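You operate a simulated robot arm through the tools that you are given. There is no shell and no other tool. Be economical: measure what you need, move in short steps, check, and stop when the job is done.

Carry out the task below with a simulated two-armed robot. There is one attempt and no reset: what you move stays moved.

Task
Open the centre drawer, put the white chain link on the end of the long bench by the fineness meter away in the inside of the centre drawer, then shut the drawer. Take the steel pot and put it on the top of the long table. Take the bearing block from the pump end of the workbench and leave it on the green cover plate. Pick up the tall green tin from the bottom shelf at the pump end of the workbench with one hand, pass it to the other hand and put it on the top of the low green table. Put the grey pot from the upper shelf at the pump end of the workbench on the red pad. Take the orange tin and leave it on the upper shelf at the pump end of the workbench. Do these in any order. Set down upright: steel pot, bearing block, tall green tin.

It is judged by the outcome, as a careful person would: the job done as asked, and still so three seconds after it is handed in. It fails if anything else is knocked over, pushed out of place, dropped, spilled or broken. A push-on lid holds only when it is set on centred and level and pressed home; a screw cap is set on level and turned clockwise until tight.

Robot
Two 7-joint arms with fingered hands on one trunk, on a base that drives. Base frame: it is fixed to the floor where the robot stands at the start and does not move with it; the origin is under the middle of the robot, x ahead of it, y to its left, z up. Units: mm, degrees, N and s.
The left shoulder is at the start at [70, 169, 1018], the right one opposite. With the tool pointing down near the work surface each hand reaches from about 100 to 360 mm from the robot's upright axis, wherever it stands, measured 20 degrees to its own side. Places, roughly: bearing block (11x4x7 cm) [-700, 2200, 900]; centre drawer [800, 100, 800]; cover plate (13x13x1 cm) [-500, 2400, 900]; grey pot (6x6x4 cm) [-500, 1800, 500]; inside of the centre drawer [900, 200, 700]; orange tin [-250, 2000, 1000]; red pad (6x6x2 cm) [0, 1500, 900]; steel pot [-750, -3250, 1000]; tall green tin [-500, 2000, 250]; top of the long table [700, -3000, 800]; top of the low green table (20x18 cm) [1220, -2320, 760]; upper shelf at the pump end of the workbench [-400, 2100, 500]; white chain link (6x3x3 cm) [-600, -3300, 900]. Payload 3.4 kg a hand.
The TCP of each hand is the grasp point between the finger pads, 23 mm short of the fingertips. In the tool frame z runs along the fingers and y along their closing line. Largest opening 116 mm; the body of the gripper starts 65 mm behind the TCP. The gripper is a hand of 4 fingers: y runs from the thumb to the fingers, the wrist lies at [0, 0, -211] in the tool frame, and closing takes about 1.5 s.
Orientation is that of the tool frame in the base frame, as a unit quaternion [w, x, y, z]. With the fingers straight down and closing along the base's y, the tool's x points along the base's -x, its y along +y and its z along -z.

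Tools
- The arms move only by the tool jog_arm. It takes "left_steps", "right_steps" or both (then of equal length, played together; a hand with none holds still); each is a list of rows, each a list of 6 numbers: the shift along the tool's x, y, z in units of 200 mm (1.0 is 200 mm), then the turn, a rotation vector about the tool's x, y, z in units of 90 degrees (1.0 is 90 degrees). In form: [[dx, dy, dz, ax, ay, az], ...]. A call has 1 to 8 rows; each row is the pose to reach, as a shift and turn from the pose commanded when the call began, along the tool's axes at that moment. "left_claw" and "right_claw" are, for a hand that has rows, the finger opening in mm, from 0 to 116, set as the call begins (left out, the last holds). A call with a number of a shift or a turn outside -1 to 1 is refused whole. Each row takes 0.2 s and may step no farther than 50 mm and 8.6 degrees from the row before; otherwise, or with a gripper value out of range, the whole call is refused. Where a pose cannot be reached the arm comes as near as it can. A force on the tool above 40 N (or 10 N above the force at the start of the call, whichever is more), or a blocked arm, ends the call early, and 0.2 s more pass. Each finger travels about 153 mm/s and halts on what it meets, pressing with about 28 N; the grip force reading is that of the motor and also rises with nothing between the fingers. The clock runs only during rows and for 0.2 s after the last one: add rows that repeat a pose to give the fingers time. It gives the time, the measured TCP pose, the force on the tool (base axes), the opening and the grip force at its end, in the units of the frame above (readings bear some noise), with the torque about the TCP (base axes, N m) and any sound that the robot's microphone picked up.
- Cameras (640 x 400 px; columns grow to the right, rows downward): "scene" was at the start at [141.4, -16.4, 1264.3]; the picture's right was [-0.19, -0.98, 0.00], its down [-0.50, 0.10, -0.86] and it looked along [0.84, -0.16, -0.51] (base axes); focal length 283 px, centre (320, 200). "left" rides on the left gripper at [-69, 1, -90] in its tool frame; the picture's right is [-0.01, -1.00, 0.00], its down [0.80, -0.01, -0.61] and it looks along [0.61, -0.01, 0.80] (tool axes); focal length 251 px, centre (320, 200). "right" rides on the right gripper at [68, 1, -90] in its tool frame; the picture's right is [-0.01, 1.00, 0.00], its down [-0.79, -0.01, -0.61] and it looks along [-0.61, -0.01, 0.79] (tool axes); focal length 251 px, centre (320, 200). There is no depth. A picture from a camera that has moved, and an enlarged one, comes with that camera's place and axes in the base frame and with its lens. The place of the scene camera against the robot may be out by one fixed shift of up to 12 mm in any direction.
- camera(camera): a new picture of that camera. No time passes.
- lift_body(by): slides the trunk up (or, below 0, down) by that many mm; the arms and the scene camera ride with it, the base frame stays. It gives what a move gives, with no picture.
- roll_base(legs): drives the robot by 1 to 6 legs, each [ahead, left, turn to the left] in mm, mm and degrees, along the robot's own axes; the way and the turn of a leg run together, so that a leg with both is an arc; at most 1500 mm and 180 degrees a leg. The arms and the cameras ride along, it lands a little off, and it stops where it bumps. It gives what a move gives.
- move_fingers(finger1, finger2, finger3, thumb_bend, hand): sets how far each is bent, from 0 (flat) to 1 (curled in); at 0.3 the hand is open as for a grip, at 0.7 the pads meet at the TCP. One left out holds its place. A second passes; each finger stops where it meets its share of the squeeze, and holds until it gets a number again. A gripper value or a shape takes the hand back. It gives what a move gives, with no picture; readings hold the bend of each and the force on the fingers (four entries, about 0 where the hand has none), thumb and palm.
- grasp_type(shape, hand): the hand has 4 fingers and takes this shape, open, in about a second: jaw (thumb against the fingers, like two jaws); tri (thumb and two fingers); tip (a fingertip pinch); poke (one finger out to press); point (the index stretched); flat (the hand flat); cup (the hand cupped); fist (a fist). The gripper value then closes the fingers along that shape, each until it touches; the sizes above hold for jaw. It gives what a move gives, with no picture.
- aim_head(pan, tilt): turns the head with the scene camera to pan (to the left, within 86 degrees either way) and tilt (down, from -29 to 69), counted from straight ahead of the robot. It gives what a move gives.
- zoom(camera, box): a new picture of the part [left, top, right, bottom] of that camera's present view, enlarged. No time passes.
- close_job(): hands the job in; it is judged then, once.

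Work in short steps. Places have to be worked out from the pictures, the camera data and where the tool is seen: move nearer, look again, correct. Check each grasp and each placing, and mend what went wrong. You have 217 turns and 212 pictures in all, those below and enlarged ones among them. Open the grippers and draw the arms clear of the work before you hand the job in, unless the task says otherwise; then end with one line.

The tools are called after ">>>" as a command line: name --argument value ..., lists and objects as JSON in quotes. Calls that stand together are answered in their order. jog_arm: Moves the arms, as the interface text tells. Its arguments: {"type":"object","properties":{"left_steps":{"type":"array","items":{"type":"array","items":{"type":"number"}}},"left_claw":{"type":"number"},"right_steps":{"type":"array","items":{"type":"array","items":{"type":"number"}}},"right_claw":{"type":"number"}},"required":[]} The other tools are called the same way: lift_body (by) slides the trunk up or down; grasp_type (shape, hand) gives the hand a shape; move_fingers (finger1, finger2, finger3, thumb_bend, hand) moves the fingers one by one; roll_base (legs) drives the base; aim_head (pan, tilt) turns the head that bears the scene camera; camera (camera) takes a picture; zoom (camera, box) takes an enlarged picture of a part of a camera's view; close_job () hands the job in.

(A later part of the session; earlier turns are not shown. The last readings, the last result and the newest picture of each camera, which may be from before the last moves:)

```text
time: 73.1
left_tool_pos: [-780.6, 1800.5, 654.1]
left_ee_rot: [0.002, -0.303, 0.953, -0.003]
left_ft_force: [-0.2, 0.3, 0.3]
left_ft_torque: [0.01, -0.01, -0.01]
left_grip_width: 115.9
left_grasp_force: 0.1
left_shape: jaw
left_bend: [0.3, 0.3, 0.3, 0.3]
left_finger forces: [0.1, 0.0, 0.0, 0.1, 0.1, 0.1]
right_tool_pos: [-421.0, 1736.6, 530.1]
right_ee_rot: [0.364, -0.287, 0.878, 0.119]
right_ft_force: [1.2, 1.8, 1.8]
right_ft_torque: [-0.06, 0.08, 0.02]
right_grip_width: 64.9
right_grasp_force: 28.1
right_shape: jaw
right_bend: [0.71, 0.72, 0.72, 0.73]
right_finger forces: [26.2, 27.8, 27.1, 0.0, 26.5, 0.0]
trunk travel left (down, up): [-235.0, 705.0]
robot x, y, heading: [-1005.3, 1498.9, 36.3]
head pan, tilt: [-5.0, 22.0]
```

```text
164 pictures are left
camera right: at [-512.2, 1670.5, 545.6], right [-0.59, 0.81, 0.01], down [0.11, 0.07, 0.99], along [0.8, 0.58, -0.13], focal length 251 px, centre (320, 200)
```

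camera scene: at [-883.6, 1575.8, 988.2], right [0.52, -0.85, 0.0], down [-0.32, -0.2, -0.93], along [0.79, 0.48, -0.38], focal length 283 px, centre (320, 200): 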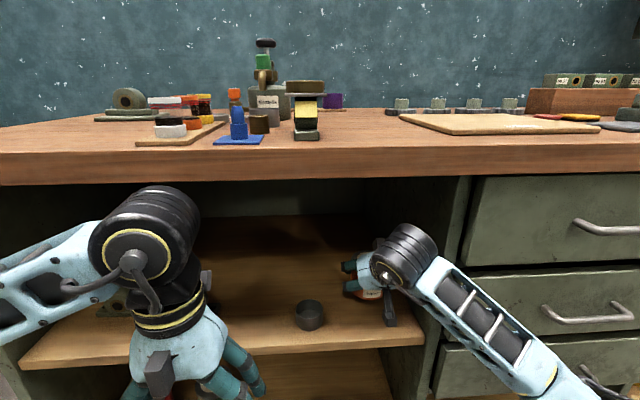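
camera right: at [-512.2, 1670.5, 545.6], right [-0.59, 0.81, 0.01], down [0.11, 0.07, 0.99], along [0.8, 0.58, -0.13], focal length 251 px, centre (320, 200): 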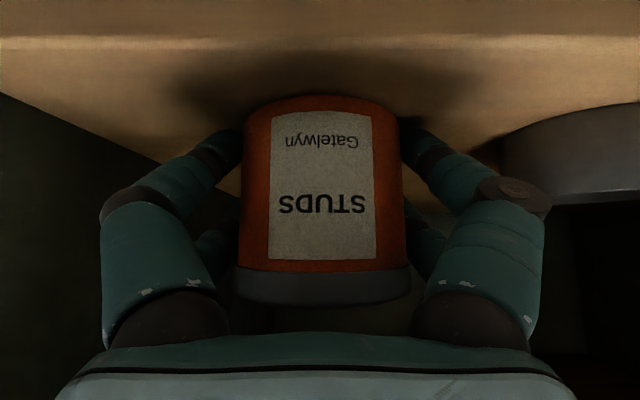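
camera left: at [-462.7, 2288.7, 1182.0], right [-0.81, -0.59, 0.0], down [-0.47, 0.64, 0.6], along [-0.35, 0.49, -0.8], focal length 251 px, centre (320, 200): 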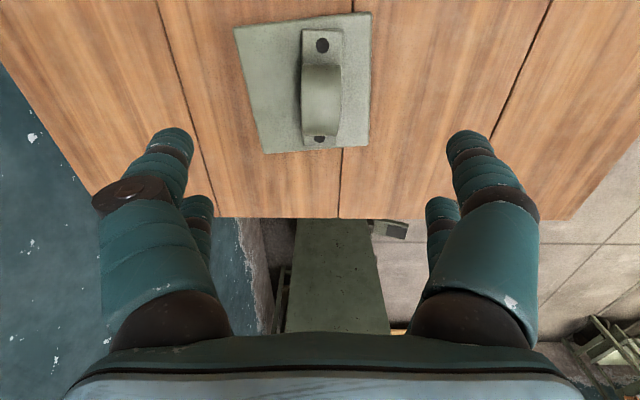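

Contact. Open and withdraw back along the tool axis.

>>> jog_arm --right_steps '[[0, 0, 0, 0, 0, 0], [0, 0, 0, 0, 0, 0], [0, 0, 0, 0, 0, 0], [0, 0, 0, 0, 0, 0]]' --right_claw 110

>>> jog_arm --right_steps '[[0, 0, -0.15, 0, 0, 0], [0, 0, -0.35, 0, 0, 0], [0, 0, -0.55, 0, 0, 0], [0, 0, -0.75, 0, 0, 0], [0, 0, -0.75, 0, 0, 0]]'

>>> camera --camera "right"

>>> camera --camera "scene"

```text
time: 74.1
left_tool_pos: [-781.2, 1800.9, 653.8]
left_ee_rot: [0.001, -0.303, 0.953, -0.002]
left_ft_force: [-0.2, 0.0, -0.7]
left_ft_torque: [0.0, 0.03, 0.02]
left_grip_width: 115.8
left_grasp_force: 0.1
left_shape: jaw
left_bend: [0.3, 0.3, 0.3, 0.3]
left_finger forces: [0.0, 0.0, 0.1, 0.0, 0.1, 0.0]
right_tool_pos: [-421.2, 1737.0, 528.4]
right_ee_rot: [0.364, -0.287, 0.878, 0.119]
right_ft_force: [-0.1, -0.6, -0.1]
right_ft_torque: [0.02, 0.02, 0.0]
right_grip_width: 109.8
right_grasp_force: 0.1
right_shape: jaw
right_bend: [0.4, 0.4, 0.4, 0.4]
right_finger forces: [0.0, 0.1, 0.0, 0.1, 0.0, 0.1]
trunk travel left (down, up): [-235.0, 705.0]
robot x, y, heading: [-1002.5, 1499.4, 36.1]
head pan, tilt: [-5.0, 22.0]
```

```text
time: 75.3
left_tool_pos: [-782.3, 1800.8, 653.3]
left_ee_rot: [0.001, -0.304, 0.953, -0.001]
left_ft_force: [0.1, 0.6, 0.8]
left_ft_torque: [0.0, -0.01, 0.01]
left_grip_width: 116.1
left_grasp_force: 0.1
left_shape: jaw
left_bend: [0.3, 0.3, 0.3, 0.3]
left_finger forces: [0.0, 0.0, 0.1, 0.0, 0.1, 0.0]
right_tool_pos: [-508.6, 1675.4, 634.0]
right_ee_rot: [0.364, -0.288, 0.877, 0.12]
right_ft_force: [0.0, -0.5, -0.1]
right_ft_torque: [0.02, -0.01, 0.0]
right_grip_width: 110.1
right_grasp_force: 0.1
right_shape: jaw
right_bend: [0.4, 0.4, 0.4, 0.4]
right_finger forces: [0.1, 0.0, 0.0, 0.1, 0.0, 0.0]
trunk travel left (down, up): [-235.0, 705.0]
robot x, y, heading: [-1007.1, 1496.3, 36.5]
head pan, tilt: [-5.0, 22.0]
```

```text
163 pictures are left
camera right: at [-598.7, 1609.1, 649.9], right [-0.59, 0.81, 0.01], down [0.11, 0.07, 0.99], along [0.8, 0.58, -0.13], focal length 251 px, centre (320, 200)
```

right: 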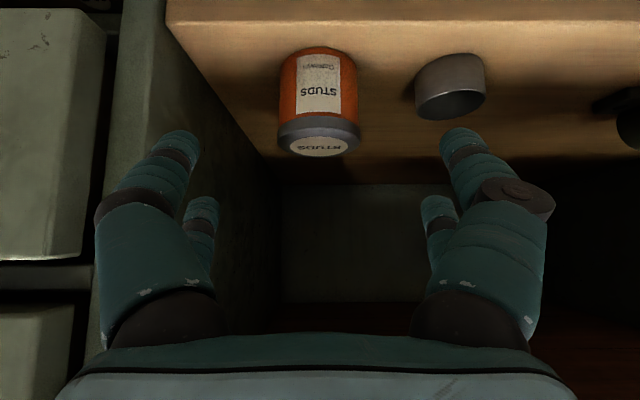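

```text
162 pictures are left
camera scene: at [-884.4, 1575.3, 988.4], right [0.52, -0.85, 0.0], down [-0.32, -0.19, -0.93], along [0.79, 0.48, -0.37], focal length 283 px, centre (320, 200)
```

scene: 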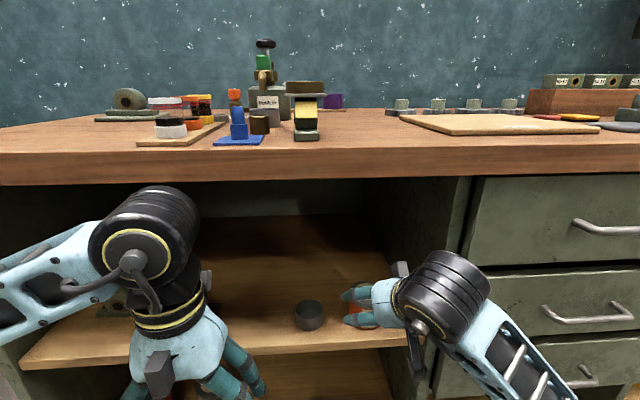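

Tin stands well on the shelf. Next the grey pot: shift base 130 mm left, reduce pitch to ~15° (steeper) for a low pot.

>>> roll_base --legs '[[0, 132, -0.8]]'

>>> jog_arm --right_steps '[[0, 0, 0, 0, 0.085, 0], [0, 0, 0, 0, 0.17, 0], [0, 0, 0, 0, 0.255, 0], [0, 0, 0, 0, 0.333, 0], [0, 0, 0, 0, 0.333, 0]]' --right_claw 116

>>> camera --camera "right"

```text
time: 76.6
left_tool_pos: [-854.1, 1903.1, 653.4]
left_ee_rot: [0.001, -0.297, 0.955, -0.001]
left_ft_force: [0.1, -0.3, -0.3]
left_ft_torque: [-0.04, 0.01, 0.0]
left_grip_width: 115.6
left_grasp_force: 0.0
left_shape: jaw
left_bend: [0.3, 0.3, 0.3, 0.3]
left_finger forces: [0.0, 0.0, 0.0, 0.0, 0.1, 0.0]
right_tool_pos: [-582.1, 1775.4, 634.5]
right_ee_rot: [0.365, -0.282, 0.88, 0.117]
right_ft_force: [0.4, -0.1, 0.0]
right_ft_torque: [-0.01, -0.03, 0.02]
right_grip_width: 109.8
right_grasp_force: 0.2
right_shape: jaw
right_bend: [0.4, 0.4, 0.4, 0.4]
right_finger forces: [0.0, 0.0, 0.1, 0.1, 0.0, 0.0]
trunk travel left (down, up): [-235.0, 705.0]
robot x, y, heading: [-1078.2, 1603.8, 35.5]
head pan, tilt: [-5.0, 22.0]
```

```text
time: 77.8
left_tool_pos: [-853.0, 1903.2, 653.3]
left_ee_rot: [0.001, -0.297, 0.955, -0.001]
left_ft_force: [-0.1, -0.2, 0.0]
left_ft_torque: [-0.02, -0.01, 0.0]
left_grip_width: 116.0
left_grasp_force: 0.0
left_shape: jaw
left_bend: [0.3, 0.3, 0.3, 0.3]
left_finger forces: [0.0, 0.0, 0.0, 0.0, 0.1, 0.0]
right_tool_pos: [-581.3, 1774.5, 632.4]
right_ee_rot: [0.123, -0.302, 0.944, 0.039]
right_ft_force: [-0.1, -0.7, -0.7]
right_ft_torque: [0.03, 0.01, 0.02]
right_grip_width: 116.3
right_grasp_force: 0.1
right_shape: jaw
right_bend: [0.3, 0.3, 0.3, 0.3]
right_finger forces: [0.0, 0.0, 0.1, 0.0, 0.0, 0.0]
trunk travel left (down, up): [-235.0, 705.0]
robot x, y, heading: [-1085.5, 1603.5, 35.6]
head pan, tilt: [-5.0, 22.0]
```

```text
161 pictures are left
camera right: at [-654.5, 1722.3, 703.3], right [-0.57, 0.82, 0.0], down [0.5, 0.35, 0.79], along [0.65, 0.45, -0.61], focal length 251 px, centre (320, 200)
```

right: 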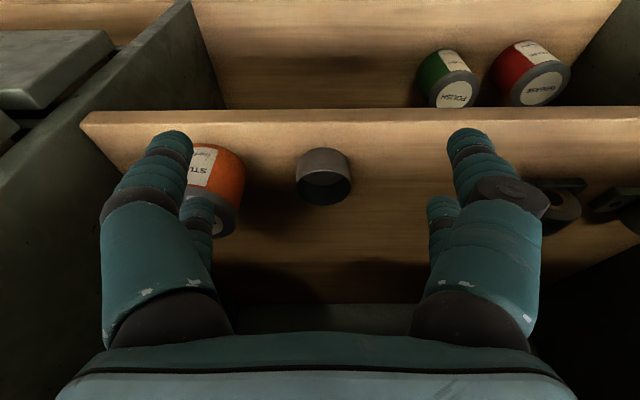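

Pot is ~122 mm ahead. Move in above it and look.

>>> jog_arm --right_steps '[[-0.15, 0.01, 0.1, 0, 0, 0], [-0.3, 0.01, 0.2, 0, 0, 0], [-0.45, 0.01, 0.29, 0, 0, 0], [-0.557, 0.01, 0.356, 0, 0, 0], [-0.516, 0.01, 0.48, 0, 0, 0], [-0.516, 0.01, 0.48, 0, 0, 0]]'

>>> camera --camera "right"

>>> camera --camera "scene"

```text
time: 79.2
left_tool_pos: [-853.1, 1903.6, 653.7]
left_ee_rot: [0.001, -0.296, 0.955, -0.002]
left_ft_force: [0.1, 0.3, -0.1]
left_ft_torque: [0.0, -0.04, 0.03]
left_grip_width: 116.0
left_grasp_force: 0.0
left_shape: jaw
left_bend: [0.3, 0.3, 0.3, 0.3]
left_finger forces: [0.0, 0.1, 0.0, 0.0, 0.0, 0.0]
right_tool_pos: [-482.5, 1850.2, 568.9]
right_ee_rot: [0.124, -0.301, 0.945, 0.039]
right_ft_force: [-0.3, -0.1, 1.0]
right_ft_torque: [-0.03, 0.02, 0.03]
right_grip_width: 115.8
right_grasp_force: 0.2
right_shape: jaw
right_bend: [0.3, 0.3, 0.3, 0.3]
right_finger forces: [0.0, 0.1, 0.0, 0.1, 0.0, 0.1]
trunk travel left (down, up): [-235.0, 705.0]
robot x, y, heading: [-1085.1, 1603.3, 35.3]
head pan, tilt: [-5.0, 22.0]
```

```text
160 pictures are left
camera right: at [-556.6, 1797.8, 637.9], right [-0.57, 0.82, 0.0], down [0.5, 0.35, 0.79], along [0.65, 0.46, -0.61], focal length 251 px, centre (320, 200)
```

right: 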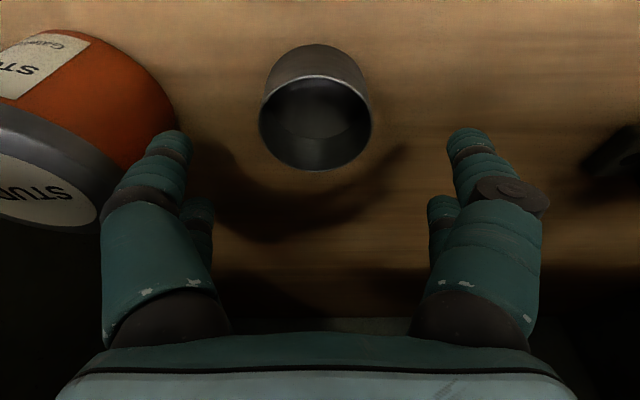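

```text
159 pictures are left
camera scene: at [-959.8, 1679.5, 988.4], right [0.51, -0.86, 0.0], down [-0.32, -0.19, -0.93], along [0.8, 0.47, -0.37], focal length 283 px, centre (320, 200)
```

scene: 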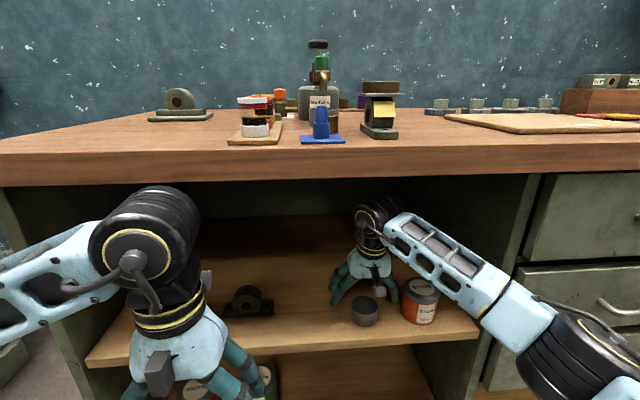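

Pot is 8 mm behind and 2 mm aside; narrow the fingers to 92 mm (tin nearby), descend to z≈514, then close.

>>> jog_arm --right_steps '[[0.04, -0.01, 0, 0, 0, 0], [0.04, -0.01, 0, 0, 0, 0], [0.07, -0.01, 0.12, 0, 0, 0], [0.11, -0.01, 0.255, 0, 0, 0], [0.11, -0.01, 0.255, 0, 0, 0]]' --right_claw 92

>>> camera --camera "right"

```text
time: 80.4
left_tool_pos: [-855.6, 1901.9, 656.6]
left_ee_rot: [0.004, -0.296, 0.955, -0.001]
left_ft_force: [0.2, 0.5, 0.3]
left_ft_torque: [0.0, -0.03, 0.03]
left_grip_width: 115.9
left_grasp_force: 0.0
left_shape: jaw
left_bend: [0.3, 0.3, 0.3, 0.3]
left_finger forces: [0.0, 0.0, 0.0, 0.1, 0.0, 0.0]
right_tool_pos: [-489.6, 1844.0, 521.5]
right_ee_rot: [0.13, -0.301, 0.944, 0.041]
right_ft_force: [4.8, 3.3, 40.5]
right_ft_torque: [-0.23, 0.5, -0.26]
right_grip_width: 90.3
right_grasp_force: 0.0
right_shape: jaw
right_bend: [0.63, 0.59, 0.59, 0.61]
right_finger forces: [21.5, 0.0, 0.1, 0.0, 19.6, 0.0]
trunk travel left (down, up): [-235.0, 705.0]
robot x, y, heading: [-1082.7, 1604.1, 35.4]
head pan, tilt: [-5.0, 22.0]
```

```text
158 pictures are left
camera right: at [-563.8, 1791.1, 590.5], right [-0.57, 0.82, 0.0], down [0.49, 0.34, 0.8], along [0.65, 0.46, -0.6], focal length 251 px, centre (320, 200)
```

right: 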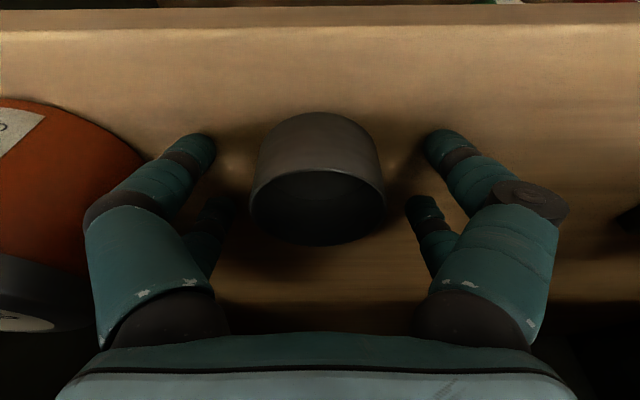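

Finger tips touched the shelf. Raise ~5 mm and close.

>>> jog_arm --right_steps '[[-0.005, 0, -0.02, 0, 0, 0], [-0.005, 0, -0.03, 0, 0, 0]]'

>>> jog_arm --right_steps '[[0, 0, 0, 0, 0, 0], [0, 0, 0, 0, 0, 0], [0, 0, 0, 0, 0, 0], [0, 0, 0, 0, 0, 0], [0, 0, 0, 0, 0, 0]]' --right_claw 45

>>> camera --camera "right"

```text
time: 81.0
left_tool_pos: [-856.3, 1902.9, 655.4]
left_ee_rot: [0.004, -0.297, 0.955, -0.002]
left_ft_force: [0.8, -0.2, -0.8]
left_ft_torque: [-0.01, -0.03, -0.01]
left_grip_width: 116.0
left_grasp_force: 0.1
left_shape: jaw
left_bend: [0.3, 0.3, 0.3, 0.3]
left_finger forces: [0.1, 0.0, 0.0, 0.0, 0.0, 0.0]
right_tool_pos: [-490.2, 1842.6, 521.0]
right_ee_rot: [0.127, -0.302, 0.944, 0.039]
right_ft_force: [4.1, 5.5, 24.7]
right_ft_torque: [-0.35, 0.01, 0.03]
right_grip_width: 90.5
right_grasp_force: 0.0
right_shape: jaw
right_bend: [0.6, 0.59, 0.59, 0.62]
right_finger forces: [9.5, 0.0, 0.0, 0.0, 16.2, 0.1]
trunk travel left (down, up): [-235.0, 705.0]
robot x, y, heading: [-1083.5, 1601.2, 35.5]
head pan, tilt: [-5.0, 22.0]
```

```text
time: 82.2
left_tool_pos: [-856.5, 1902.8, 654.2]
left_ee_rot: [0.003, -0.297, 0.955, -0.001]
left_ft_force: [0.1, 0.0, 0.1]
left_ft_torque: [0.0, 0.02, -0.03]
left_grip_width: 115.8
left_grasp_force: 0.0
left_shape: jaw
left_bend: [0.3, 0.3, 0.3, 0.3]
left_finger forces: [0.0, 0.0, 0.0, 0.0, 0.0, 0.0]
right_tool_pos: [-490.5, 1841.0, 523.0]
right_ee_rot: [0.126, -0.302, 0.944, 0.039]
right_ft_force: [1.4, -4.8, 28.2]
right_ft_torque: [-0.65, -0.12, 0.2]
right_grip_width: 39.5
right_grasp_force: 28.9
right_shape: jaw
right_bend: [0.76, 0.7, 0.7, 0.81]
right_finger forces: [28.8, 32.6, 35.7, 0.0, 33.1, 0.0]
trunk travel left (down, up): [-235.0, 705.0]
robot x, y, heading: [-1087.3, 1603.5, 35.2]
head pan, tilt: [-5.0, 22.0]
```

```text
157 pictures are left
camera right: at [-563.2, 1788.8, 592.3], right [-0.57, 0.82, 0.0], down [0.5, 0.35, 0.79], along [0.65, 0.46, -0.61], focal length 251 px, centre (320, 200)
```

right: 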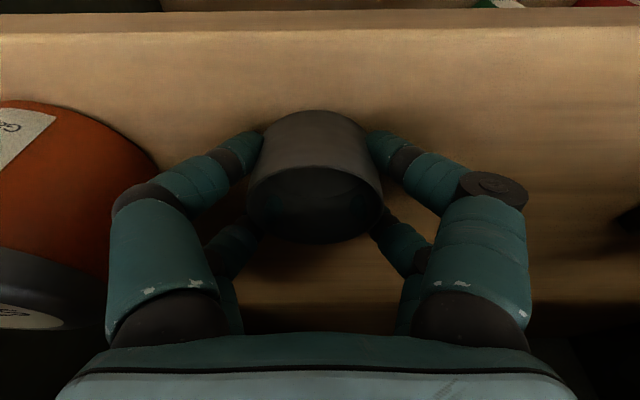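

Pot is between the fingers; lift slightly and check.

>>> jog_arm --right_steps '[[0.01, 0, -0.05, 0, 0, 0], [0.025, 0, -0.1, 0, 0, 0], [0.05, 0, -0.2, 0, 0, 0], [0.05, 0, -0.2, 0, 0, 0]]'

>>> camera --camera "right"

>>> zoom --camera "scene" --box '[280, 180, 480, 360]'

```text
time: 83.2
left_tool_pos: [-852.9, 1904.0, 653.0]
left_ee_rot: [0.0, -0.296, 0.955, -0.002]
left_ft_force: [0.1, -0.4, 0.7]
left_ft_torque: [-0.01, -0.02, 0.01]
left_grip_width: 115.6
left_grasp_force: 0.0
left_shape: jaw
left_bend: [0.3, 0.3, 0.3, 0.3]
left_finger forces: [0.0, 0.0, 0.0, 0.2, 0.1, 0.0]
right_tool_pos: [-505.6, 1830.4, 555.3]
right_ee_rot: [0.125, -0.303, 0.944, 0.039]
right_ft_force: [-0.5, 0.3, -0.5]
right_ft_torque: [-0.03, -0.01, -0.01]
right_grip_width: 37.9
right_grasp_force: 27.9
right_shape: jaw
right_bend: [0.75, 0.69, 0.69, 0.8]
right_finger forces: [23.6, 33.8, 33.5, 0.0, 21.7, 0.0]
trunk travel left (down, up): [-235.0, 705.0]
robot x, y, heading: [-1083.4, 1602.7, 35.3]
head pan, tilt: [-5.0, 22.0]
```

```text
156 pictures are left
camera right: at [-578.7, 1777.5, 624.7], right [-0.57, 0.82, 0.0], down [0.5, 0.35, 0.79], along [0.65, 0.45, -0.61], focal length 251 px, centre (320, 200)
```

right: 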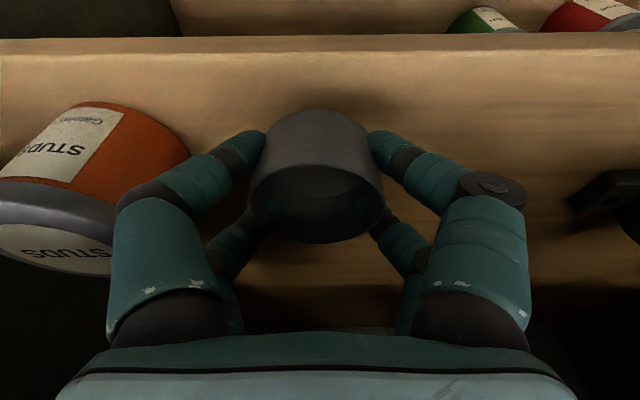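

```text
2.22 times, centred on (380, 270) of scene
camera zoom: at [-959.8, 1679.6, 988.4], right [0.51, -0.86, 0.0], down [-0.32, -0.19, -0.93], along [0.8, 0.47, -0.37], focal length 630 px, centre (187, 44)
```

zoom: 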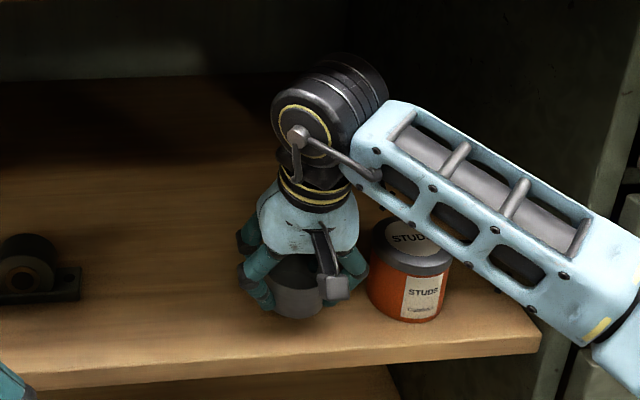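

Pot is held. Back straight out, raise the trunk and drive along to the red pad.

>>> roll_base --legs '[[-330, 0, 0]]'

>>> lift_body --by 400

>>> lift_body --by 120

>>> camera --camera "right"

```text
time: 85.3
left_tool_pos: [-1114.8, 1715.0, 653.3]
left_ee_rot: [0.002, -0.294, 0.956, -0.001]
left_ft_force: [0.8, 0.1, 0.1]
left_ft_torque: [0.0, 0.0, -0.04]
left_grip_width: 116.0
left_grasp_force: 0.0
left_shape: jaw
left_bend: [0.3, 0.3, 0.3, 0.3]
left_finger forces: [0.1, 0.0, 0.1, 0.1, 0.0, 0.1]
right_tool_pos: [-768.9, 1640.5, 556.2]
right_ee_rot: [0.124, -0.3, 0.945, 0.039]
right_ft_force: [-0.1, -0.6, 0.0]
right_ft_torque: [0.02, 0.04, -0.01]
right_grip_width: 37.9
right_grasp_force: 27.4
right_shape: jaw
right_bend: [0.75, 0.69, 0.69, 0.8]
right_finger forces: [23.7, 33.8, 33.4, 0.1, 21.6, 0.0]
trunk travel left (down, up): [-235.0, 705.0]
robot x, y, heading: [-1350.2, 1412.2, 35.2]
head pan, tilt: [-5.0, 22.0]
```

```text
time: 89.2
left_tool_pos: [-1117.0, 1715.3, 1054.3]
left_ee_rot: [0.001, -0.295, 0.955, -0.002]
left_ft_force: [-0.4, 0.3, 0.6]
left_ft_torque: [-0.01, -0.03, -0.02]
left_grip_width: 115.9
left_grasp_force: 0.2
left_shape: jaw
left_bend: [0.3, 0.3, 0.3, 0.3]
left_finger forces: [0.0, 0.0, 0.0, 0.0, 0.0, 0.0]
right_tool_pos: [-768.7, 1641.1, 954.8]
right_ee_rot: [0.125, -0.3, 0.945, 0.039]
right_ft_force: [-0.4, -0.2, -0.4]
right_ft_torque: [-0.01, 0.01, 0.02]
right_grip_width: 37.7
right_grasp_force: 28.1
right_shape: jaw
right_bend: [0.75, 0.69, 0.69, 0.8]
right_finger forces: [23.7, 33.9, 33.5, 0.0, 21.8, 0.0]
trunk travel left (down, up): [-635.0, 305.0]
robot x, y, heading: [-1351.4, 1415.4, 35.3]
head pan, tilt: [-5.0, 22.0]
```

```text
time: 90.7
left_tool_pos: [-1116.4, 1714.8, 1173.7]
left_ee_rot: [0.001, -0.295, 0.956, -0.001]
left_ft_force: [-1.0, 0.3, 0.1]
left_ft_torque: [0.0, 0.01, -0.01]
left_grip_width: 115.8
left_grasp_force: 0.0
left_shape: jaw
left_bend: [0.3, 0.3, 0.3, 0.3]
left_finger forces: [0.1, 0.1, 0.0, 0.0, 0.0, 0.0]
right_tool_pos: [-769.0, 1639.8, 1075.0]
right_ee_rot: [0.125, -0.301, 0.944, 0.04]
right_ft_force: [0.0, 0.3, -0.5]
right_ft_torque: [0.02, 0.01, 0.01]
right_grip_width: 38.2
right_grasp_force: 27.4
right_shape: jaw
right_bend: [0.75, 0.69, 0.69, 0.8]
right_finger forces: [23.8, 33.8, 33.6, 0.0, 21.8, 0.0]
trunk travel left (down, up): [-755.0, 185.0]
robot x, y, heading: [-1346.2, 1413.1, 35.1]
head pan, tilt: [-5.0, 22.0]
```

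```text
154 pictures are left
camera right: at [-841.9, 1588.8, 1144.6], right [-0.57, 0.82, 0.0], down [0.5, 0.35, 0.79], along [0.65, 0.45, -0.61], focal length 251 px, centre (320, 200)
```

right: 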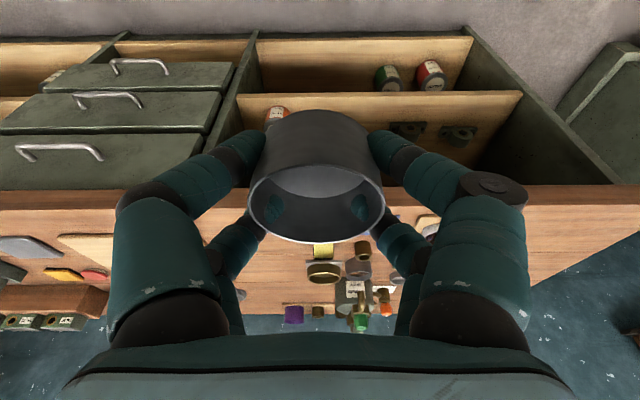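

>>> zoom --camera "right" --box '[200, 90, 440, 260]'

>>> zoom --camera "scene" --box '[280, 180, 480, 360]'

```text
2.35 times, centred on (320, 175) of right
camera zoom: at [-841.9, 1588.8, 1144.6], right [-0.57, 0.82, 0.0], down [0.5, 0.35, 0.79], along [0.65, 0.45, -0.61], focal length 592 px, centre (320, 259)
```

zoom: 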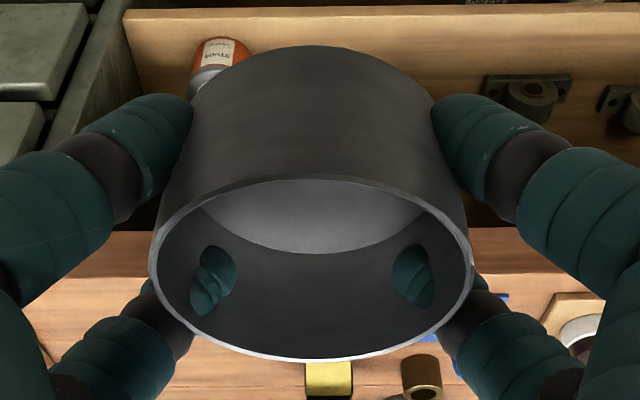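

```text
2.22 times, centred on (380, 270) of scene
camera zoom: at [-1223.3, 1492.0, 1508.3], right [0.5, -0.86, 0.0], down [-0.32, -0.19, -0.93], along [0.8, 0.47, -0.38], focal length 630 px, centre (187, 44)
```

zoom: 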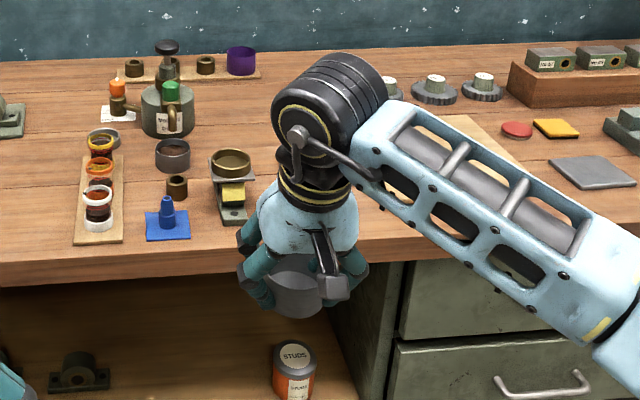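

Grip is fine. Drive right 580 mm and forward 390 mm toward the red pad.

>>> roll_base --legs '[[0, -580, 0], [390, 0, 0]]'

>>> aim_head --pan -10 --tilt 42

>>> camera --camera "scene"

>>> camera --camera "right"

```text
time: 96.0
left_tool_pos: [-464.6, 1458.8, 1173.5]
left_ee_rot: [0.002, -0.3, 0.954, -0.001]
left_ft_force: [-0.4, 0.1, 0.3]
left_ft_torque: [-0.01, 0.01, 0.04]
left_grip_width: 116.0
left_grasp_force: 0.0
left_shape: jaw
left_bend: [0.3, 0.3, 0.3, 0.3]
left_finger forces: [0.0, 0.1, 0.0, 0.0, 0.0, 0.0]
right_tool_pos: [-115.9, 1388.6, 1075.2]
right_ee_rot: [0.124, -0.305, 0.943, 0.041]
right_ft_force: [0.1, -0.7, -1.2]
right_ft_torque: [0.0, 0.0, 0.01]
right_grip_width: 37.9
right_grasp_force: 27.8
right_shape: jaw
right_bend: [0.75, 0.69, 0.69, 0.8]
right_finger forces: [23.8, 33.8, 33.6, 0.0, 21.8, 0.1]
trunk travel left (down, up): [-755.0, 185.0]
robot x, y, heading: [-693.5, 1159.8, 35.8]
head pan, tilt: [-5.0, 22.0]
```

```text
time: 96.9
left_tool_pos: [-463.6, 1459.2, 1171.7]
left_ee_rot: [0.001, -0.3, 0.954, -0.002]
left_ft_force: [0.9, 0.2, 0.7]
left_ft_torque: [0.0, 0.0, 0.01]
left_grip_width: 115.8
left_grasp_force: 0.1
left_shape: jaw
left_bend: [0.3, 0.3, 0.3, 0.3]
left_finger forces: [0.1, 0.1, 0.0, 0.0, 0.1, 0.1]
right_tool_pos: [-113.7, 1388.2, 1075.8]
right_ee_rot: [0.126, -0.306, 0.943, 0.04]
right_ft_force: [0.4, 0.5, 0.8]
right_ft_torque: [-0.01, 0.0, 0.0]
right_grip_width: 38.2
right_grasp_force: 27.7
right_shape: jaw
right_bend: [0.75, 0.69, 0.69, 0.8]
right_finger forces: [23.9, 33.8, 33.6, 0.1, 21.8, 0.1]
trunk travel left (down, up): [-755.0, 185.0]
robot x, y, heading: [-691.9, 1157.3, 36.0]
head pan, tilt: [-10.0, 42.0]
```

```text
151 pictures are left
camera scene: at [-572.5, 1224.0, 1477.3], right [0.44, -0.9, 0.0], down [-0.6, -0.29, -0.74], along [0.67, 0.32, -0.67], focal length 283 px, centre (320, 200)
```

scene: 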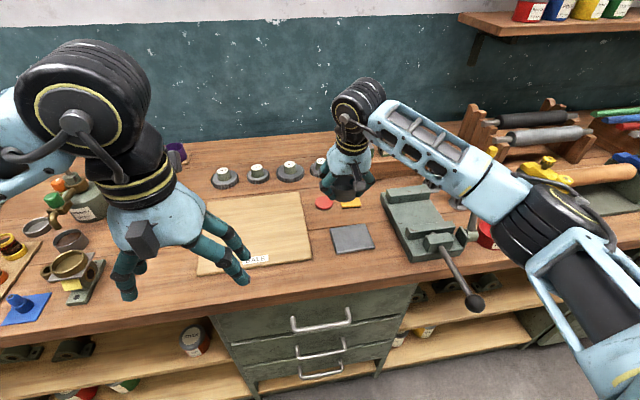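

```text
150 pictures are left
camera right: at [-187.7, 1335.8, 1144.6], right [-0.58, 0.82, 0.0], down [0.5, 0.35, 0.79], along [0.64, 0.46, -0.61], focal length 251 px, centre (320, 200)
```

right: 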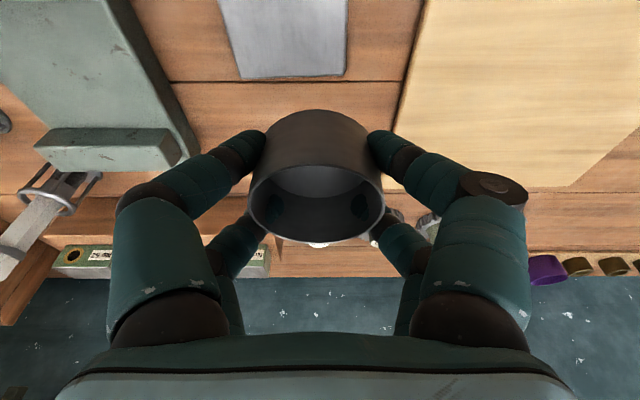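

Red pad seen at about n≈855, u≈1213. Drive 135 mm forward so the hand hovers over it, then look down with the hand camera.

>>> roll_base --legs '[[135, 0, 0]]'

>>> camera --camera "right"

>>> camera --camera "scene"

```text
time: 98.2
left_tool_pos: [-355.5, 1540.4, 1174.0]
left_ee_rot: [0.003, -0.301, 0.954, -0.001]
left_ft_force: [1.1, 0.2, 0.3]
left_ft_torque: [0.0, -0.04, 0.0]
left_grip_width: 116.0
left_grasp_force: 0.1
left_shape: jaw
left_bend: [0.3, 0.3, 0.3, 0.3]
left_finger forces: [0.0, 0.0, 0.0, 0.0, 0.1, 0.0]
right_tool_pos: [-5.4, 1470.4, 1075.5]
right_ee_rot: [0.125, -0.308, 0.942, 0.041]
right_ft_force: [-0.2, 0.5, -0.5]
right_ft_torque: [0.0, -0.02, 0.0]
right_grip_width: 38.3
right_grasp_force: 27.6
right_shape: jaw
right_bend: [0.75, 0.69, 0.69, 0.8]
right_finger forces: [23.8, 33.8, 33.6, 0.0, 21.8, 0.0]
trunk travel left (down, up): [-755.0, 185.0]
robot x, y, heading: [-583.2, 1234.4, 35.8]
head pan, tilt: [-10.0, 42.0]
```

```text
149 pictures are left
camera right: at [-78.6, 1417.4, 1145.8], right [-0.58, 0.81, 0.0], down [0.5, 0.35, 0.79], along [0.64, 0.46, -0.61], focal length 251 px, centre (320, 200)
```

right: 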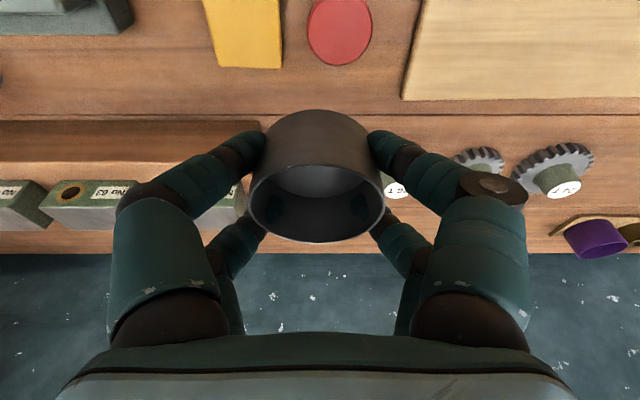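

```text
148 pictures are left
camera scene: at [-463.4, 1303.6, 1477.6], right [0.44, -0.9, 0.0], down [-0.6, -0.29, -0.74], along [0.67, 0.33, -0.67], focal length 283 px, centre (320, 200)
```

scene: 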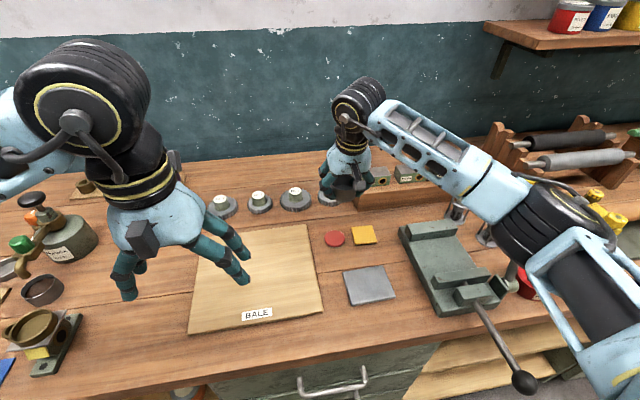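

Pad centre is about 10 mm nearer and 18 mm left of the pot. Correct and descend 60 mm, then look.

>>> jog_arm --right_steps '[[0.05, 0.09, 0, 0, 0, 0], [0.09, 0.09, 0.14, 0, 0, 0], [0.126, 0.09, 0.277, 0, 0, 0], [0.126, 0.09, 0.277, 0, 0, 0]]'

>>> camera --camera "right"

>>> zoom --camera "scene" --box '[280, 140, 420, 270]'

```text
time: 99.2
left_tool_pos: [-353.7, 1540.8, 1173.2]
left_ee_rot: [0.002, -0.302, 0.953, -0.001]
left_ft_force: [0.4, 0.5, -0.3]
left_ft_torque: [0.01, 0.02, 0.01]
left_grip_width: 116.1
left_grasp_force: 0.1
left_shape: jaw
left_bend: [0.3, 0.3, 0.3, 0.3]
left_finger forces: [0.0, 0.0, 0.1, 0.0, 0.1, 0.0]
right_tool_pos: [-24.1, 1481.3, 1015.1]
right_ee_rot: [0.125, -0.307, 0.943, 0.04]
right_ft_force: [0.0, 0.3, -0.3]
right_ft_torque: [-0.03, 0.0, 0.02]
right_grip_width: 37.7
right_grasp_force: 28.2
right_shape: jaw
right_bend: [0.75, 0.69, 0.69, 0.8]
right_finger forces: [24.2, 34.0, 33.8, 0.1, 22.1, 0.0]
trunk travel left (down, up): [-755.0, 185.0]
robot x, y, heading: [-584.9, 1238.1, 35.9]
head pan, tilt: [-10.0, 42.0]
```

```text
147 pictures are left
camera right: at [-96.8, 1428.6, 1085.5], right [-0.58, 0.81, 0.0], down [0.5, 0.35, 0.79], along [0.64, 0.46, -0.61], focal length 251 px, centre (320, 200)
```

right: 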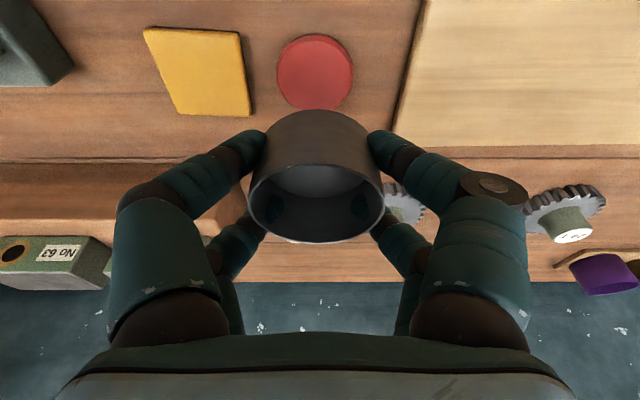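

```text
3.08 times, centred on (350, 205) of scene
camera zoom: at [-462.5, 1304.9, 1477.4], right [0.44, -0.9, 0.0], down [-0.6, -0.29, -0.74], along [0.67, 0.33, -0.67], focal length 872 px, centre (228, 185)
```

zoom: 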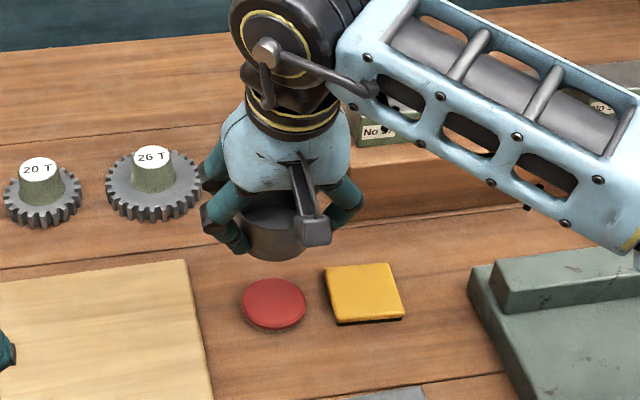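

Aligned within ~3 mm. Descend 55 mm more and check from the scene camera.

>>> jog_arm --right_steps '[[0.036, -0.015, 0.13, 0, 0, 0], [0.071, -0.015, 0.266, 0, 0, 0], [0.071, -0.015, 0.266, 0, 0, 0]]'

>>> camera --camera "right"

>>> zoom --camera "scene" --box '[290, 180, 390, 270]'

```text
time: 100.0
left_tool_pos: [-354.0, 1540.2, 1173.0]
left_ee_rot: [0.002, -0.302, 0.953, -0.001]
left_ft_force: [0.2, -0.2, 0.1]
left_ft_torque: [0.03, 0.02, 0.04]
left_grip_width: 116.0
left_grasp_force: 0.0
left_shape: jaw
left_bend: [0.3, 0.3, 0.3, 0.3]
left_finger forces: [0.1, 0.1, 0.0, 0.1, 0.0, 0.0]
right_tool_pos: [-19.9, 1479.3, 959.1]
right_ee_rot: [0.124, -0.307, 0.943, 0.04]
right_ft_force: [0.5, 0.6, 0.2]
right_ft_torque: [0.0, 0.01, 0.01]
right_grip_width: 37.8
right_grasp_force: 28.1
right_shape: jaw
right_bend: [0.75, 0.69, 0.69, 0.8]
right_finger forces: [24.5, 34.1, 33.9, 0.0, 22.3, 0.0]
trunk travel left (down, up): [-755.0, 185.0]
robot x, y, heading: [-579.2, 1239.4, 36.1]
head pan, tilt: [-10.0, 42.0]
```

```text
145 pictures are left
camera right: at [-92.2, 1425.4, 1029.2], right [-0.58, 0.81, 0.0], down [0.5, 0.35, 0.79], along [0.64, 0.46, -0.61], focal length 251 px, centre (320, 200)
```

right: 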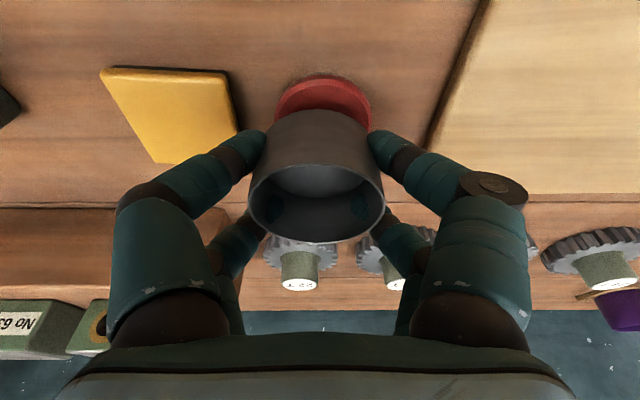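

```text
4.44 times, centred on (340, 225) of scene
camera zoom: at [-461.7, 1305.1, 1477.3], right [0.44, -0.9, 0.0], down [-0.6, -0.29, -0.74], along [0.67, 0.33, -0.67], focal length 1259 px, centre (231, 89)
```

zoom: 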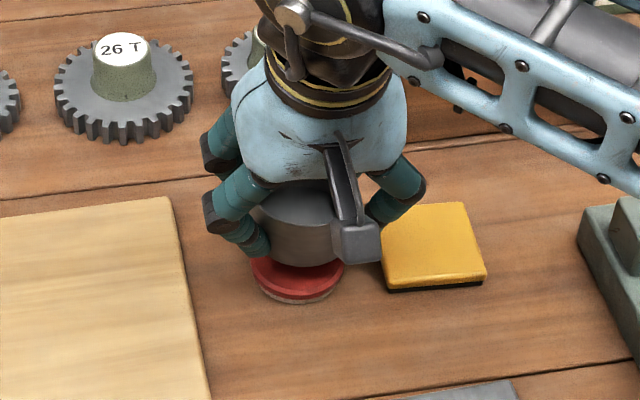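

Alignment good. Lower gently to contact.

>>> jog_arm --right_steps '[[0.01, 0.008, 0.04, 0, 0, 0], [0.018, 0.008, 0.07, 0, 0, 0], [0.02, 0.008, 0.08, 0, 0, 0], [0.022, 0.008, 0.09, 0, 0, 0], [0.022, 0.008, 0.09, 0, 0, 0]]'

>>> zoom --camera "scene" --box '[290, 180, 390, 270]'

```text
time: 101.2
left_tool_pos: [-352.9, 1540.6, 1173.3]
left_ee_rot: [0.003, -0.301, 0.954, -0.001]
left_ft_force: [0.6, 0.4, 0.4]
left_ft_torque: [0.01, -0.03, 0.0]
left_grip_width: 115.8
left_grasp_force: 0.0
left_shape: jaw
left_bend: [0.3, 0.3, 0.3, 0.3]
left_finger forces: [0.0, 0.1, 0.0, 0.0, 0.0, 0.1]
right_tool_pos: [-20.6, 1480.0, 941.5]
right_ee_rot: [0.125, -0.307, 0.942, 0.041]
right_ft_force: [1.1, -0.1, 5.3]
right_ft_torque: [-0.08, -0.11, 0.01]
right_grip_width: 37.7
right_grasp_force: 28.0
right_shape: jaw
right_bend: [0.75, 0.69, 0.69, 0.8]
right_finger forces: [24.5, 34.5, 34.3, 0.0, 22.8, 0.0]
trunk travel left (down, up): [-755.0, 185.0]
robot x, y, heading: [-577.7, 1240.2, 36.0]
head pan, tilt: [-10.0, 42.0]
```

```text
4.44 times, centred on (340, 225) of scene
camera zoom: at [-462.1, 1304.7, 1477.5], right [0.44, -0.9, 0.0], down [-0.6, -0.29, -0.74], along [0.67, 0.33, -0.67], focal length 1259 px, centre (231, 89)
```

zoom: 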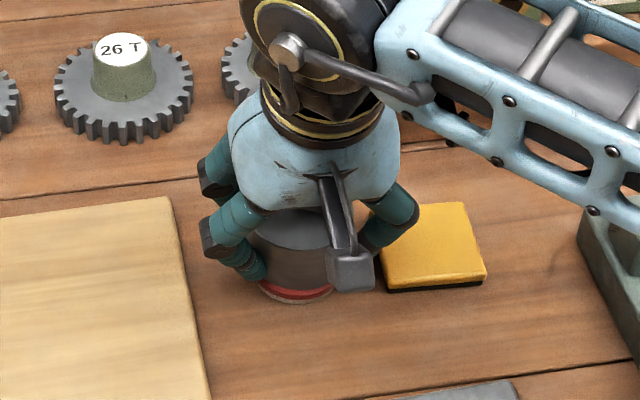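

Contact at 5 N. Open and rise vertically.

>>> jog_arm --right_steps '[[0, 0, 0, 0, 0, 0], [0, 0, 0, 0, 0, 0], [0, 0, 0, 0, 0, 0], [0, 0, 0, 0, 0, 0]]' --right_claw 95

>>> jog_arm --right_steps '[[-0.04, 0, -0.15, 0, 0, 0], [-0.09, 0, -0.35, 0, 0, 0], [-0.14, 0, -0.55, 0, 0, 0], [-0.19, 0, -0.75, 0, 0, 0], [-0.19, 0, -0.75, 0, 0, 0]]'

>>> camera --camera "right"

>>> zoom --camera "scene" --box '[290, 180, 390, 270]'

```text
time: 102.2
left_tool_pos: [-352.9, 1541.2, 1172.3]
left_ee_rot: [0.002, -0.302, 0.953, -0.002]
left_ft_force: [0.0, 0.7, -0.3]
left_ft_torque: [0.02, 0.0, -0.01]
left_grip_width: 115.8
left_grasp_force: 0.1
left_shape: jaw
left_bend: [0.3, 0.3, 0.3, 0.3]
left_finger forces: [0.0, 0.0, 0.1, 0.1, 0.0, 0.1]
right_tool_pos: [-21.1, 1479.6, 940.7]
right_ee_rot: [0.125, -0.307, 0.943, 0.04]
right_ft_force: [-1.0, -0.2, -0.2]
right_ft_torque: [0.0, 0.0, 0.03]
right_grip_width: 94.6
right_grasp_force: 0.1
right_shape: jaw
right_bend: [0.57, 0.57, 0.57, 0.57]
right_finger forces: [0.1, 0.0, 0.1, 0.0, 0.1, 0.0]
trunk travel left (down, up): [-755.0, 185.0]
robot x, y, heading: [-578.9, 1238.7, 36.1]
head pan, tilt: [-10.0, 42.0]
```

```text
time: 103.4
left_tool_pos: [-351.4, 1541.1, 1172.9]
left_ee_rot: [0.0, -0.302, 0.953, -0.001]
left_ft_force: [-0.3, 0.1, -0.2]
left_ft_torque: [0.0, 0.0, 0.0]
left_grip_width: 116.0
left_grasp_force: 0.0
left_shape: jaw
left_bend: [0.3, 0.3, 0.3, 0.3]
left_finger forces: [0.0, 0.1, 0.1, 0.0, 0.0, 0.1]
right_tool_pos: [-21.2, 1475.4, 1096.8]
right_ee_rot: [0.124, -0.307, 0.943, 0.041]
right_ft_force: [-0.6, 0.3, -0.7]
right_ft_torque: [0.01, 0.02, 0.01]
right_grip_width: 94.6
right_grasp_force: 0.1
right_shape: jaw
right_bend: [0.57, 0.57, 0.57, 0.57]
right_finger forces: [0.0, 0.0, 0.0, 0.1, 0.0, 0.0]
trunk travel left (down, up): [-755.0, 185.0]
robot x, y, heading: [-576.8, 1239.8, 36.0]
head pan, tilt: [-10.0, 42.0]
```

```text
142 pictures are left
camera right: at [-93.9, 1422.3, 1167.1], right [-0.58, 0.81, 0.0], down [0.5, 0.35, 0.79], along [0.64, 0.46, -0.61], focal length 251 px, centre (320, 200)
```

right: 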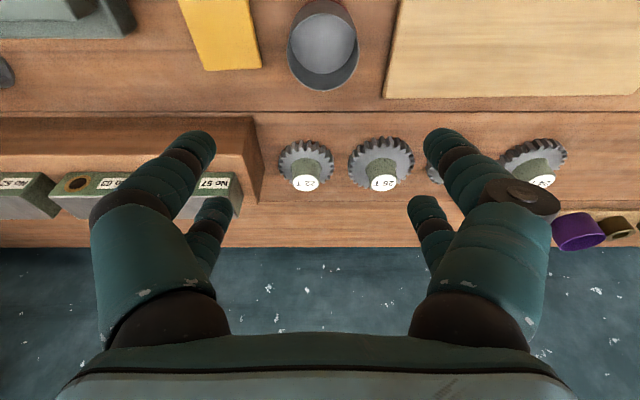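

```text
4.44 times, centred on (340, 225) of scene
camera zoom: at [-461.3, 1305.0, 1477.3], right [0.44, -0.9, 0.0], down [-0.6, -0.29, -0.74], along [0.67, 0.33, -0.67], focal length 1259 px, centre (231, 89)
```

zoom: 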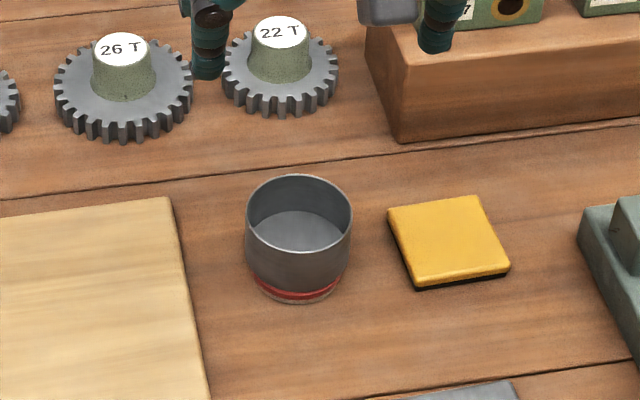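

The pot is well on the pad, but the finger opening nudged the yellow square ~14 mm to the right. I'll drag it back: close the right fingers, hover above the square with the hand vertical.

>>> jog_arm --right_steps '[[0, -0.15, 0, 0, 0.04, 0], [0, -0.3, 0, 0, 0.08, 0], [0, -0.4425, 0.1, 0, 0.12, 0], [0.06, -0.4425, 0.3, 0, 0.165, 0], [0.11, -0.4425, 0.47, 0, 0.165, 0], [0.11, -0.4425, 0.47, 0, 0.165, 0]]' --right_claw 0

>>> camera --camera "right"

```text
time: 104.8
left_tool_pos: [-353.3, 1541.2, 1174.2]
left_ee_rot: [0.003, -0.301, 0.954, -0.001]
left_ft_force: [0.5, 0.2, 0.0]
left_ft_torque: [0.01, -0.03, -0.02]
left_grip_width: 115.9
left_grasp_force: 0.1
left_shape: jaw
left_bend: [0.3, 0.3, 0.3, 0.3]
left_finger forces: [0.1, 0.0, 0.1, 0.0, 0.0, 0.0]
right_tool_pos: [30.7, 1407.8, 997.6]
right_ee_rot: [0.002, -0.31, 0.951, 0.0]
right_ft_force: [0.8, 0.0, 0.7]
right_ft_torque: [0.0, 0.0, -0.01]
right_grip_width: 0.0
right_grasp_force: 27.8
right_shape: jaw
right_bend: [0.62, 0.62, 0.62, 0.62]
right_finger forces: [0.1, 0.0, 0.0, 0.0, 0.0, 0.1]
trunk travel left (down, up): [-755.0, 185.0]
robot x, y, heading: [-577.7, 1236.9, 35.9]
head pan, tilt: [-10.0, 42.0]
```

```text
140 pictures are left
camera right: at [-25.1, 1366.8, 1088.4], right [-0.58, 0.81, 0.0], down [0.65, 0.46, 0.61], along [0.5, 0.35, -0.79], focal length 251 px, centre (320, 200)
```

right: 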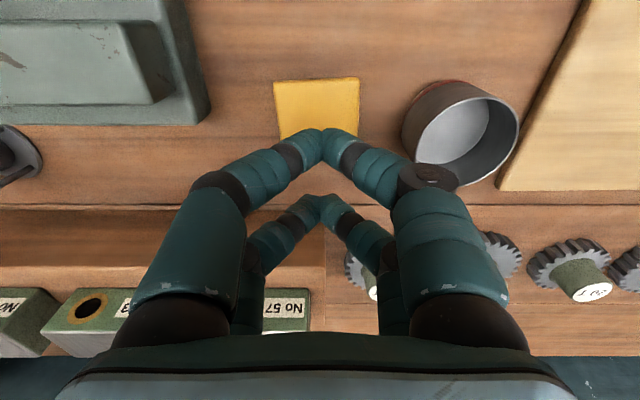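

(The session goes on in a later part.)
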